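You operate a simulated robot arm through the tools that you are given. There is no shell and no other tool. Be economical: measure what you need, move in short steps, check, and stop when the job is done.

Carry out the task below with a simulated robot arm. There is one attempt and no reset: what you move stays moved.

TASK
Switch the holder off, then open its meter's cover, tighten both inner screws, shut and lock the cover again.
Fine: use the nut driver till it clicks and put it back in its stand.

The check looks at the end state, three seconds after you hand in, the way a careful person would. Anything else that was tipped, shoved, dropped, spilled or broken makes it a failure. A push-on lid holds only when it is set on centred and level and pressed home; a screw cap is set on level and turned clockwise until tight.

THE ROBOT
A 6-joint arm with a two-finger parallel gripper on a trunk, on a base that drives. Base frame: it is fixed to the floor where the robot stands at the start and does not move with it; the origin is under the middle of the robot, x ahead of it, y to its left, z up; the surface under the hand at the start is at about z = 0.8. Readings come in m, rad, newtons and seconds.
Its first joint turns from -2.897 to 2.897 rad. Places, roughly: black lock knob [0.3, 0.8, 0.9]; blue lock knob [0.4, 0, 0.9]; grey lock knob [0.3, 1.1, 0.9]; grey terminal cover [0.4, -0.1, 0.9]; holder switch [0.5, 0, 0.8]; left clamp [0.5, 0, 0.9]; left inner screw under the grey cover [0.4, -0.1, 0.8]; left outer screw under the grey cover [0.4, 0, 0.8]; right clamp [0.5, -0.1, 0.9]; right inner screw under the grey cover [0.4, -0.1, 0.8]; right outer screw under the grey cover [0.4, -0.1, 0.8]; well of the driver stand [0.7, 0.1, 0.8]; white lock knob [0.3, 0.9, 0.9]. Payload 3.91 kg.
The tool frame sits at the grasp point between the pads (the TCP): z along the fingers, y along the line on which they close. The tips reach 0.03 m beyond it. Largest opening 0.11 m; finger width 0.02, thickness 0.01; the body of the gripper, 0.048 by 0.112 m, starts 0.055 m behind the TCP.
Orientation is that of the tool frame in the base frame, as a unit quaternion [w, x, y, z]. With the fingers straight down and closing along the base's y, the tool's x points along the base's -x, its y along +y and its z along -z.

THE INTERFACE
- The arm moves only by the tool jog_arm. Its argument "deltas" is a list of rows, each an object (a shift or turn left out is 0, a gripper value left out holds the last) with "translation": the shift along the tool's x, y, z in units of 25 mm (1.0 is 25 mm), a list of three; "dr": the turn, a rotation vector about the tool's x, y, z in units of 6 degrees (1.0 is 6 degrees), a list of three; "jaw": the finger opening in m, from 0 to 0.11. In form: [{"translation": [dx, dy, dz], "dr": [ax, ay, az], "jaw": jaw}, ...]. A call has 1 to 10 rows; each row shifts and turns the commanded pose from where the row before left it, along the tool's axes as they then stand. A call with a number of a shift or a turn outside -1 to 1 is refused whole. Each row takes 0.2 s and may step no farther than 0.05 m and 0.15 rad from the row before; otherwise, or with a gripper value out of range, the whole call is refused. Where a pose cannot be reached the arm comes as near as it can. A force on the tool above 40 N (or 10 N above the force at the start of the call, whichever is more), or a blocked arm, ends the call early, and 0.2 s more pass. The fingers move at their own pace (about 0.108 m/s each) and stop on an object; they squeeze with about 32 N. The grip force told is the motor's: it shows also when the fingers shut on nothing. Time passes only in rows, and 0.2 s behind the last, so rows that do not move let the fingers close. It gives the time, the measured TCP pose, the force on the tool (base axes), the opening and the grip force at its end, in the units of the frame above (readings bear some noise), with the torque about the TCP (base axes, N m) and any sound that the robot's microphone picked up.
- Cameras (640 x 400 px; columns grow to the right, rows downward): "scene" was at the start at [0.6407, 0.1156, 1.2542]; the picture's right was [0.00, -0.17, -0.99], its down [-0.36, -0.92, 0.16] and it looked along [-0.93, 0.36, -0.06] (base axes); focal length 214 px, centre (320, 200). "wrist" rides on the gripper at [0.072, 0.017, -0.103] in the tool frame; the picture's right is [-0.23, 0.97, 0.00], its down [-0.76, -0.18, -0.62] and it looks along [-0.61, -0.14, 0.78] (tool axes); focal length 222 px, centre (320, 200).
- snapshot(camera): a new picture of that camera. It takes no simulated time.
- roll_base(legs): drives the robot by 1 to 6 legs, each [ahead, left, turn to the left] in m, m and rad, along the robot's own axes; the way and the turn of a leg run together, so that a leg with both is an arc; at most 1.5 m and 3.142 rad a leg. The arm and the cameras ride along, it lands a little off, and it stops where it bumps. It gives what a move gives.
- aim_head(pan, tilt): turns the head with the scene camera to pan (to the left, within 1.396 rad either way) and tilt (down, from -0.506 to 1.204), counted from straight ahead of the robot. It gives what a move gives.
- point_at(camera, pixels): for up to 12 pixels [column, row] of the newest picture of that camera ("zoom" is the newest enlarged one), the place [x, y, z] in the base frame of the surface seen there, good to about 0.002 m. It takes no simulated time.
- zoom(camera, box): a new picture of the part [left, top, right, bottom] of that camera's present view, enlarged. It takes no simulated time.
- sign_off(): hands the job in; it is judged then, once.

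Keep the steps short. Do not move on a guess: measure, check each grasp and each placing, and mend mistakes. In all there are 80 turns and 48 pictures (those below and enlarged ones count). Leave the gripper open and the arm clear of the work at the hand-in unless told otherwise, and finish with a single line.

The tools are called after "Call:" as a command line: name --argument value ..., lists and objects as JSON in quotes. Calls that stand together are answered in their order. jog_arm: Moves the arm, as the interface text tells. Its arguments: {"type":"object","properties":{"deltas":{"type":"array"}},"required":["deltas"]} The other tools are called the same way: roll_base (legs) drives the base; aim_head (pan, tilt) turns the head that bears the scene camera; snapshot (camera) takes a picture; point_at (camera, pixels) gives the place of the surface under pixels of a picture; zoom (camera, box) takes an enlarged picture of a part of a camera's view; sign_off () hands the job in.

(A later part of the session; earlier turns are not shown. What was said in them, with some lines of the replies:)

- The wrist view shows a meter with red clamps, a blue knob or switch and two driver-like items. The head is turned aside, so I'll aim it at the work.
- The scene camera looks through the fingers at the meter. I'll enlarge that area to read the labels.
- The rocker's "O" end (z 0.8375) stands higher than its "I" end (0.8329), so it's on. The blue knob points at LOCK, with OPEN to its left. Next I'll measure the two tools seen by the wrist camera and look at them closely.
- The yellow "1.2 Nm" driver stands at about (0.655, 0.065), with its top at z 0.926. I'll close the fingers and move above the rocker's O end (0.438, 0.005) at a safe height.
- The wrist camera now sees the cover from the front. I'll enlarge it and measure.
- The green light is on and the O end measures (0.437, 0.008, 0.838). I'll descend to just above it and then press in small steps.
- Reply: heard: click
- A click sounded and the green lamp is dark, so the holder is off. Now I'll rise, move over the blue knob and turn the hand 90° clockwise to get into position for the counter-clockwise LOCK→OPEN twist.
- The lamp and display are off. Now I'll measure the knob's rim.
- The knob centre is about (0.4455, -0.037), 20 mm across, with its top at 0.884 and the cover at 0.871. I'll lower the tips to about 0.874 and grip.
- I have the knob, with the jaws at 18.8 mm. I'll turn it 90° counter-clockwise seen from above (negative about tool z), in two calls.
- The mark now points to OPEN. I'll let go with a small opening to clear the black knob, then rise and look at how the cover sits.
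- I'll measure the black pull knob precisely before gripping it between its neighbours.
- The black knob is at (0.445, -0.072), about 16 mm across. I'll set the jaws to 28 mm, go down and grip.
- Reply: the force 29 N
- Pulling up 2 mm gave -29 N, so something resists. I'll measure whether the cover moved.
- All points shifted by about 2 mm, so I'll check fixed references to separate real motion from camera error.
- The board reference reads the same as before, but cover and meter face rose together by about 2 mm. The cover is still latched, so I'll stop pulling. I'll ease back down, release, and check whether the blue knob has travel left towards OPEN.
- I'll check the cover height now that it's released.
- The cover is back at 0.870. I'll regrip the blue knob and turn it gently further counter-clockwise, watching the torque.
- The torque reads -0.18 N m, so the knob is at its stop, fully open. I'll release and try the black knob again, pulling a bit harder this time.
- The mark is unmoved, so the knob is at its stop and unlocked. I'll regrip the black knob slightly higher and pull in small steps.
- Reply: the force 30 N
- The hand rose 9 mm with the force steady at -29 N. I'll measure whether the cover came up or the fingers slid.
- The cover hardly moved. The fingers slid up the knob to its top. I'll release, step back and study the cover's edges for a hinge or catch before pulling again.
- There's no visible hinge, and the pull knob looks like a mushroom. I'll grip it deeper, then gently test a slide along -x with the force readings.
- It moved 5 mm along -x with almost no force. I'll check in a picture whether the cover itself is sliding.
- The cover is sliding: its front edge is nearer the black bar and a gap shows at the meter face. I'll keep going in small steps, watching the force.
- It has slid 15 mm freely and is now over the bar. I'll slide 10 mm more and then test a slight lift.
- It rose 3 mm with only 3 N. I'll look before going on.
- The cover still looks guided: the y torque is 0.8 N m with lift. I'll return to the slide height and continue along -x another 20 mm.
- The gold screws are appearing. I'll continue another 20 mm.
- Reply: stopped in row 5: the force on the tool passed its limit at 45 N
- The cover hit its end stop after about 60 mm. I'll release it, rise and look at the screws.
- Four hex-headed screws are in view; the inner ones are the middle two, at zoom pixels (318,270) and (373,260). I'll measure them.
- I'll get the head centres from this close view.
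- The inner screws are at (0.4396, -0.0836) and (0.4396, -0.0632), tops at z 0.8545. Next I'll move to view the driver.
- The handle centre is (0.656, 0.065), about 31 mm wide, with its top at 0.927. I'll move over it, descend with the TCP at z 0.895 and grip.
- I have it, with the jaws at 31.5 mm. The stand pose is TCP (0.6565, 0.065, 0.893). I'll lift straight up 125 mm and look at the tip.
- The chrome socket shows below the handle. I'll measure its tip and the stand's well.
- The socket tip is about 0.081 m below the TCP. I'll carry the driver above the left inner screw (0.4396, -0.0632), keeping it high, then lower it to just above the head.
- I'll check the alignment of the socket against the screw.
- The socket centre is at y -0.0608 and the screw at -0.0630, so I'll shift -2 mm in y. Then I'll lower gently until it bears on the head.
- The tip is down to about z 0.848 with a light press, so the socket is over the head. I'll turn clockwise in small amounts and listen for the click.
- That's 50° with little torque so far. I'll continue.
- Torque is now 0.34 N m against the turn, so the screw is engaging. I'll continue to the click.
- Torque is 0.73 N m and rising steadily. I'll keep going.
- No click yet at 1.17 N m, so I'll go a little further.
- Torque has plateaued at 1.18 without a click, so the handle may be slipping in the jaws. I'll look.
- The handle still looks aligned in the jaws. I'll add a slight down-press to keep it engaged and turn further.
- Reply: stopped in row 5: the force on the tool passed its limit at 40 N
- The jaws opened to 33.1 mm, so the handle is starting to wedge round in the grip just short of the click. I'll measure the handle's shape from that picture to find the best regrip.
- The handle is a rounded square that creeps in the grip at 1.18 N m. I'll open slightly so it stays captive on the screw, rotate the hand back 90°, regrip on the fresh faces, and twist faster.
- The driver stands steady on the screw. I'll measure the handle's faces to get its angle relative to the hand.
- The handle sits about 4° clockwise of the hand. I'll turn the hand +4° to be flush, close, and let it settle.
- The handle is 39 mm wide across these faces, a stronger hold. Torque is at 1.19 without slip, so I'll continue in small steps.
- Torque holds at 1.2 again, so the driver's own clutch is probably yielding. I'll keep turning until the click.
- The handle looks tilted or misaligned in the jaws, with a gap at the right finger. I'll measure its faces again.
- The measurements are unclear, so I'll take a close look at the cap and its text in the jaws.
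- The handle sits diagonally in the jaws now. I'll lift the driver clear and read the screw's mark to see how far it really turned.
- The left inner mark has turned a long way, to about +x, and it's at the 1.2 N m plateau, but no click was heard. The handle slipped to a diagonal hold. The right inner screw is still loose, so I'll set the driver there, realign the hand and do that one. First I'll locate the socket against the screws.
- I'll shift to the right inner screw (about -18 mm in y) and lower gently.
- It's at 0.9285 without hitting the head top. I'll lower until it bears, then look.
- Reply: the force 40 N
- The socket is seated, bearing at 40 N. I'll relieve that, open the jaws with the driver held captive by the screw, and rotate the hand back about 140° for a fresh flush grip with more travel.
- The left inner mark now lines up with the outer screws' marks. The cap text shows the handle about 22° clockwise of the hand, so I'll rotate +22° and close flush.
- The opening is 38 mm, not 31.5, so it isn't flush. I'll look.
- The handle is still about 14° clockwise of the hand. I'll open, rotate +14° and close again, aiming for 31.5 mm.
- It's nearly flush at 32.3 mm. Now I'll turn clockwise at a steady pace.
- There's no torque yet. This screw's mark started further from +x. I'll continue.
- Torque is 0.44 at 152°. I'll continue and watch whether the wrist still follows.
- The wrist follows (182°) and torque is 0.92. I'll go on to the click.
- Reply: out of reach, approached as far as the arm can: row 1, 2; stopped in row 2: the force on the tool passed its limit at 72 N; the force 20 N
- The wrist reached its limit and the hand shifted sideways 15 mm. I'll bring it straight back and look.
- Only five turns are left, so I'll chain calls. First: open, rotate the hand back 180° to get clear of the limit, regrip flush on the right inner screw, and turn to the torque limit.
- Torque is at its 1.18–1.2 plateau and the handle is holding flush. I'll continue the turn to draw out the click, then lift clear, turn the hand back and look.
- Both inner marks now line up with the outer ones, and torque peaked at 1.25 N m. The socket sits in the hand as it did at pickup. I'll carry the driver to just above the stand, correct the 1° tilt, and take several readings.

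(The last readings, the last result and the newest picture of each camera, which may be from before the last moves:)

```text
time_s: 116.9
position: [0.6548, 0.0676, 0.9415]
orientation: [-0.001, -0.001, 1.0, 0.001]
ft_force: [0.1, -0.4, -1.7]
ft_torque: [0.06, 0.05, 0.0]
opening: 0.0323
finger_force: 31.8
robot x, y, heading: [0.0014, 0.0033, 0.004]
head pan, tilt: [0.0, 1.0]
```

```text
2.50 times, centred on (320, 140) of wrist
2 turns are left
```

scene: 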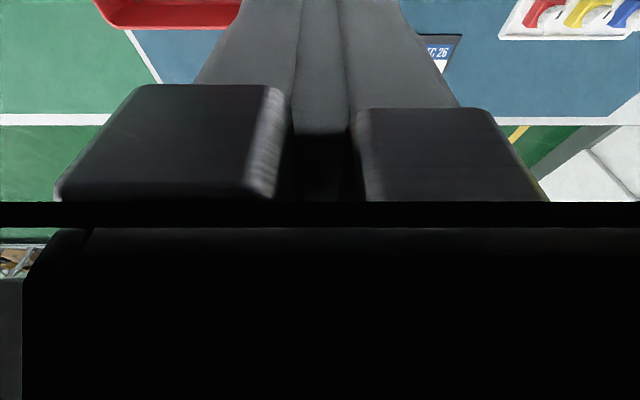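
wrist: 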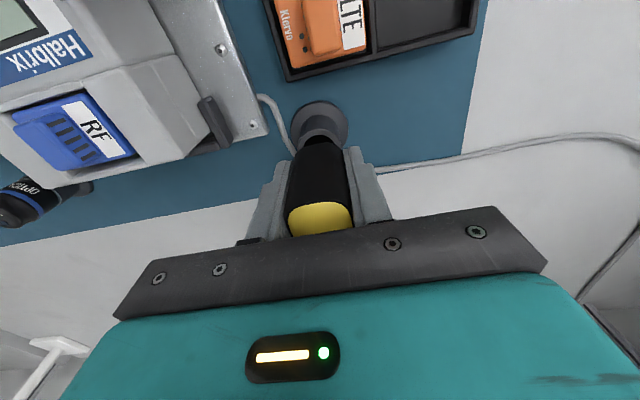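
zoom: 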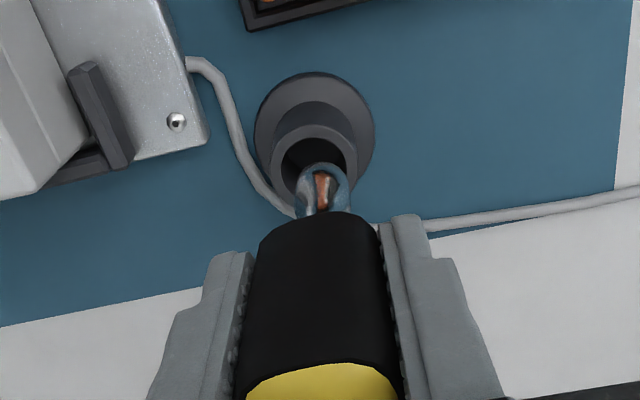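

Averaged position is (0.6553, 0.0668), so a shift of +1 mm in x and -1.7 mm in y is needed. I'll insert and release the driver, then grip the cover's knob, slide the cover shut to its stop, turn the blue knob clockwise to LOCK, and look.

Call:
jog_arm --deltas '[{"translation": [-0.04, -0.068, 0]}, {}, {"translation": [0, 0, 0.4]}, {"translation": [0, 0, 0.4]}, {"translation": [0, 0, 0.4]}, {"translation": [0, 0, 0.4]}, {"translation": [0, 0, 0.2]}, {"translation": [0, 0, 0.1]}, {}]'

Call:
jog_arm --deltas '[{"jaw": 0.07}, {}, {"translation": [0, 0, -1]}, {"translation": [0, 0, -1]}, {"translation": [0, 0, -1]}, {"translation": [0, 0, -1]}, {"translation": [0, 0, -1]}, {}]'

Call:
zoom --camera "wrist" --box '[240, 60, 400, 220]'

Call:
jog_arm --deltas '[{"translation": [0.9, -0.4587, 0]}, {"translation": [0.9, -0.4587, 0]}, {"translation": [0.9, -0.4587, 0]}, {"translation": [0.9, -0.4587, 0]}, {"translation": [0.9, -0.4587, 0]}, {"translation": [0.9, -0.4587, 0]}]'

Call:
jog_arm --deltas '[{"translation": [0.9, -0.4587, 0]}, {"translation": [0.9, -0.4587, 0]}, {"translation": [0.9, -0.4587, 0]}, {"translation": [0.9, -0.4587, 0]}, {"translation": [0.9, -0.4587, 0]}, {"translation": [0.9, -0.4587, 0], "jaw": 0.0275}, {}]'

Call:
jog_arm --deltas '[{"translation": [0, 0, 1]}, {"translation": [0, 0, 1]}, {"translation": [0, 0, 1]}, {"translation": [0, 0, 1]}, {"translation": [0, 0, 0.5]}, {"jaw": 0}, {}, {}]'

Call:
jog_arm --deltas '[{"translation": [-0.16, 0, 0]}, {"translation": [-0.16, 0, 0]}, {"translation": [-0.16, 0, 0]}, {"translation": [-0.16, 0, 0]}, {"translation": [-0.16, 0, 0]}, {"translation": [-0.16, 0, 0]}, {"translation": [-0.16, 0, 0]}, {"translation": [-0.16, 0, 0]}, {"translation": [-0.16, 0, 0]}, {"translation": [-0.16, 0, 0]}]'

Call:
jog_arm --deltas '[{"translation": [-0.15, 0, 0]}, {"translation": [-0.15, 0, 0]}, {"translation": [-0.15, 0, 0]}, {"translation": [-0.15, 0, 0]}, {"translation": [-0.15, 0, 0]}, {"translation": [-0.12, 0, 0]}, {}]'

Call:
jog_arm --deltas '[{"jaw": 0.028}, {}, {"translation": [0, 0, -1]}, {"translation": [0, 0, -1]}, {"translation": [0.03, 0.71, 0]}, {"translation": [0, 0.71, 0]}, {"jaw": 0.03}, {"translation": [0, 0, 1]}, {"translation": [0, 0, 1]}]'

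Call:
jog_arm --deltas '[{"translation": [0, 0, 0.05]}, {"jaw": 0}, {}, {}]'

Call:
jog_arm --deltas '[{"dr": [0, 0, 1]}, {"dr": [0, 0, 1]}, {"dr": [0, 0, 1]}, {"dr": [0, 0, 1]}, {"dr": [0, 0, 1]}, {"dr": [0, 0, 1]}, {"dr": [0, 0, 1]}, {"dr": [0, 0, 1]}]'

Call:
jog_arm --deltas '[{"dr": [0, 0, 1]}, {"dr": [0, 0, 1]}, {"dr": [0, 0, 1]}, {"dr": [0, 0, 1]}, {"dr": [0, 0, 1]}, {"dr": [0, 0, 1]}, {"dr": [0, 0, 1]}, {"dr": [0, 0, 0.8]}, {}]'

Call:
jog_arm --deltas '[{"jaw": 0.045}, {}, {"translation": [0, 0, -1]}, {"translation": [0, 0, -1]}, {"translation": [0, 0, -1]}, {"translation": [0, 0, -1]}, {}]'

Call:
zoom --camera "wrist" --box '[160, 20, 480, 220]'

```text
time_s: 118.9
position: [0.6574, 0.0649, 0.8937]
orientation: [0.0, -0.001, 1.0, 0.001]
ft_force: [0.4, -0.9, -2.3]
ft_torque: [0.0, 0.01, -0.02]
opening: 0.0321
finger_force: 32.4
robot x, y, heading: [-0.0005, -0.0, 0.001]
head pan, tilt: [0.0, 1.0]
```

```text
time_s: 120.7
position: [0.6569, 0.0658, 1.0203]
orientation: [-0.001, -0.001, 1.0, 0.0]
ft_force: [-0.4, -0.4, -0.2]
ft_torque: [-0.01, -0.01, -0.01]
opening: 0.0699
finger_force: 0.0
robot x, y, heading: [0.0012, 0.0028, -0.0]
head pan, tilt: [0.0, 1.0]
```

```text
2.50 times, centred on (320, 140) of wrist
```

zoom: 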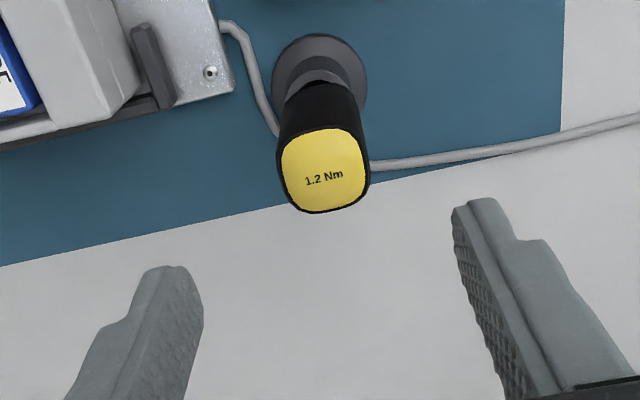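

```text
time_s: 122.1
position: [0.521, -0.005, 1.0199]
orientation: [-0.001, -0.001, 1.0, 0.001]
ft_force: [0.7, -0.4, 0.1]
ft_torque: [-0.02, 0.03, -0.02]
opening: 0.0699
finger_force: 0.0
robot x, y, heading: [0.0026, -0.0017, 0.0]
head pan, tilt: [0.0, 1.0]
```

```text
time_s: 123.7
position: [0.3869, -0.0735, 1.0197]
orientation: [-0.001, -0.001, 1.0, 0.0]
ft_force: [0.1, 1.1, -0.6]
ft_torque: [-0.01, 0.0, -0.05]
opening: 0.0276
finger_force: 0.0
robot x, y, heading: [0.0008, 0.0004, 0.001]
head pan, tilt: [0.0, 1.0]
```

```text
time_s: 125.5
position: [0.3863, -0.0722, 0.9081]
orientation: [-0.002, -0.001, 1.0, 0.001]
ft_force: [-0.5, 2.3, 1.6]
ft_torque: [0.04, -0.09, 0.0]
opening: 0.015
finger_force: 31.6
robot x, y, heading: [-0.0005, 0.0015, 0.003]
head pan, tilt: [0.0, 1.0]
```

```text
time_s: 127.7
position: [0.4277, -0.0735, 0.9076]
orientation: [-0.001, 0.0, 1.0, 0.0]
ft_force: [0.2, -0.6, -1.0]
ft_torque: [0.03, 0.3, -0.04]
opening: 0.0152
finger_force: 31.8
robot x, y, heading: [0.0021, -0.001, -0.0]
head pan, tilt: [0.0, 1.0]
```

```text
time_s: 128.5
position: [0.4345, -0.0744, 0.9067]
orientation: [-0.003, 0.0, 1.0, 0.0]
ft_force: [-17.9, -4.8, 4.5]
ft_torque: [-0.19, -0.05, -0.05]
opening: 0.0156
finger_force: 32.0
robot x, y, heading: [-0.0005, 0.001, 0.003]
head pan, tilt: [0.0, 1.0]
stopped in row 3: the force on the tool passed its limit at 46 N (the readings are from after the stop); the commanded pose is now the measured one
```

```text
time_s: 130.5
position: [0.4356, -0.0398, 0.9067]
orientation: [-0.003, 0.0, 1.0, 0.0]
ft_force: [0.0, -0.1, -0.7]
ft_torque: [0.0, 0.01, 0.0]
opening: 0.03
finger_force: 0.0
robot x, y, heading: [0.0043, 0.0014, 0.001]
head pan, tilt: [0.0, 1.0]
```

```text
time_s: 131.5
position: [0.4342, -0.0392, 0.9048]
orientation: [-0.002, 0.0, 1.0, 0.001]
ft_force: [-0.4, -1.4, 0.3]
ft_torque: [0.0, -0.02, -0.01]
opening: 0.0171
finger_force: 32.0
robot x, y, heading: [-0.001, 0.0039, -0.006]
head pan, tilt: [0.0, 1.0]
```

```text
time_s: 133.2
position: [0.4358, -0.0353, 0.9077]
orientation: [-0.002, 0.385, 0.923, 0.001]
ft_force: [0.3, 12.8, 2.4]
ft_torque: [0.39, -0.06, 0.14]
opening: 0.0162
finger_force: 32.0
robot x, y, heading: [0.0023, -0.0016, 0.002]
head pan, tilt: [0.0, 1.0]
stopped in row 8: the force on the tool passed its limit at 42 N (the readings are from after the stop); the commanded pose is now the measured one
```

```text
time_s: 133.8
position: [0.4348, -0.0316, 0.9066]
orientation: [-0.003, 0.451, 0.892, 0.002]
ft_force: [-7.2, 35.5, 4.1]
ft_torque: [1.14, 0.1, 0.14]
opening: 0.0
finger_force: 32.1
robot x, y, heading: [0.0004, 0.0024, 0.006]
head pan, tilt: [0.0, 1.0]
stopped in row 2: the force on the tool passed its limit at 43 N (the readings are from after the stop); the commanded pose is now the measured one
```

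```text
time_s: 135.4
position: [0.4354, -0.0346, 1.007]
orientation: [-0.003, 0.453, 0.892, 0.001]
ft_force: [0.8, -0.2, -0.8]
ft_torque: [0.0, 0.01, -0.02]
opening: 0.0447
finger_force: 0.1
robot x, y, heading: [0.0002, 0.0052, 0.004]
head pan, tilt: [0.0, 1.0]
```

```text
2.00 times, centred on (320, 120) of wrist
1 turns are left
```

zoom: 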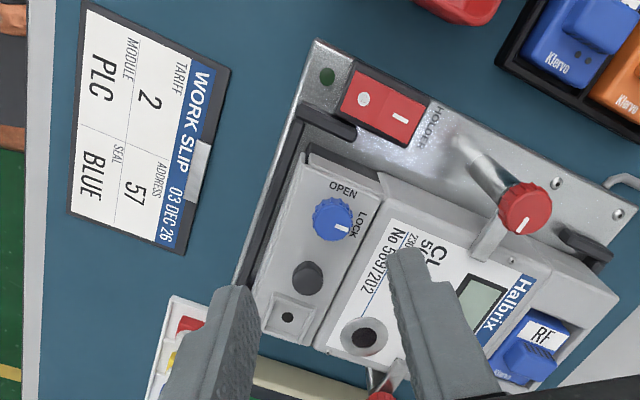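

The driver is back upright in its stand. The cover is shut: the knob is back at about x 0.446 and no gap shows. The blue mark points at about LOCK, but my grip was off-centre by 10 mm and let go early. I'll regrip it centred, turn clockwise to its stop, release, rise clear with the jaws open, and hand in.

Call:
jog_arm --deltas '[{"translation": [-0.335, 0.255, 0], "jaw": 0.037}, {}, {"translation": [0, 0, 1]}, {"translation": [0, 0, 1]}, {"translation": [0, 0, 1]}, {"translation": [0, 0, 1]}, {"jaw": 0}, {}, {}]'

Call:
jog_arm --deltas '[{"dr": [0, 0, 1]}, {"dr": [0, 0, 1]}, {"dr": [0, 0, 1]}, {"dr": [0, 0, 1]}, {"dr": [0, 0, 1]}, {"dr": [0, 0, 1]}, {"dr": [0, 0, 1]}, {"dr": [0, 0, 1]}, {}]'

Call:
jog_arm --deltas '[{"jaw": 0.04}, {}, {"translation": [0, 0, -1]}, {"translation": [0, 0, -1]}, {"translation": [0, 0, -1]}, {"translation": [0, 0, -1]}, {"translation": [0, 0, -1]}, {"translation": [0, 0, -1], "jaw": 0.1}, {"translation": [0, 0, -1]}, {}]'

Call:
sign_off

```text
time_s: 137.4
position: [0.4448, -0.0373, 0.9063]
orientation: [-0.003, 0.451, 0.892, 0.002]
ft_force: [-5.6, -0.7, 3.1]
ft_torque: [-0.16, 0.2, -0.03]
opening: 0.0188
finger_force: 31.8
robot x, y, heading: [0.0011, -0.0029, 0.007]
head pan, tilt: [0.0, 1.0]
```

```text
time_s: 139.4
position: [0.4462, -0.0366, 0.9063]
orientation: [-0.003, 0.777, 0.63, 0.0]
ft_force: [1.9, -0.1, 0.7]
ft_torque: [-0.03, -0.19, 0.16]
opening: 0.0191
finger_force: 32.3
robot x, y, heading: [-0.0007, -0.0003, 0.008]
head pan, tilt: [0.0, 1.0]
```

```text
time_s: 141.6
position: [0.4455, -0.0389, 1.0822]
orientation: [-0.004, 0.776, 0.631, 0.0]
ft_force: [-0.7, 0.3, 0.1]
ft_torque: [0.0, 0.03, 0.03]
opening: 0.0998
finger_force: 0.0
robot x, y, heading: [0.0035, 0.0003, 0.007]
head pan, tilt: [0.0, 1.0]
```

```text
The job is handed in.
```

Handed in: holder off, cover shut and its knob turned to the LOCK stop, driver back in its stand; both inner screws reached about 1.2 N m with marks in line with the outer ones, but I never heard the driver click, and I didn't photograph the knob after the last turn.
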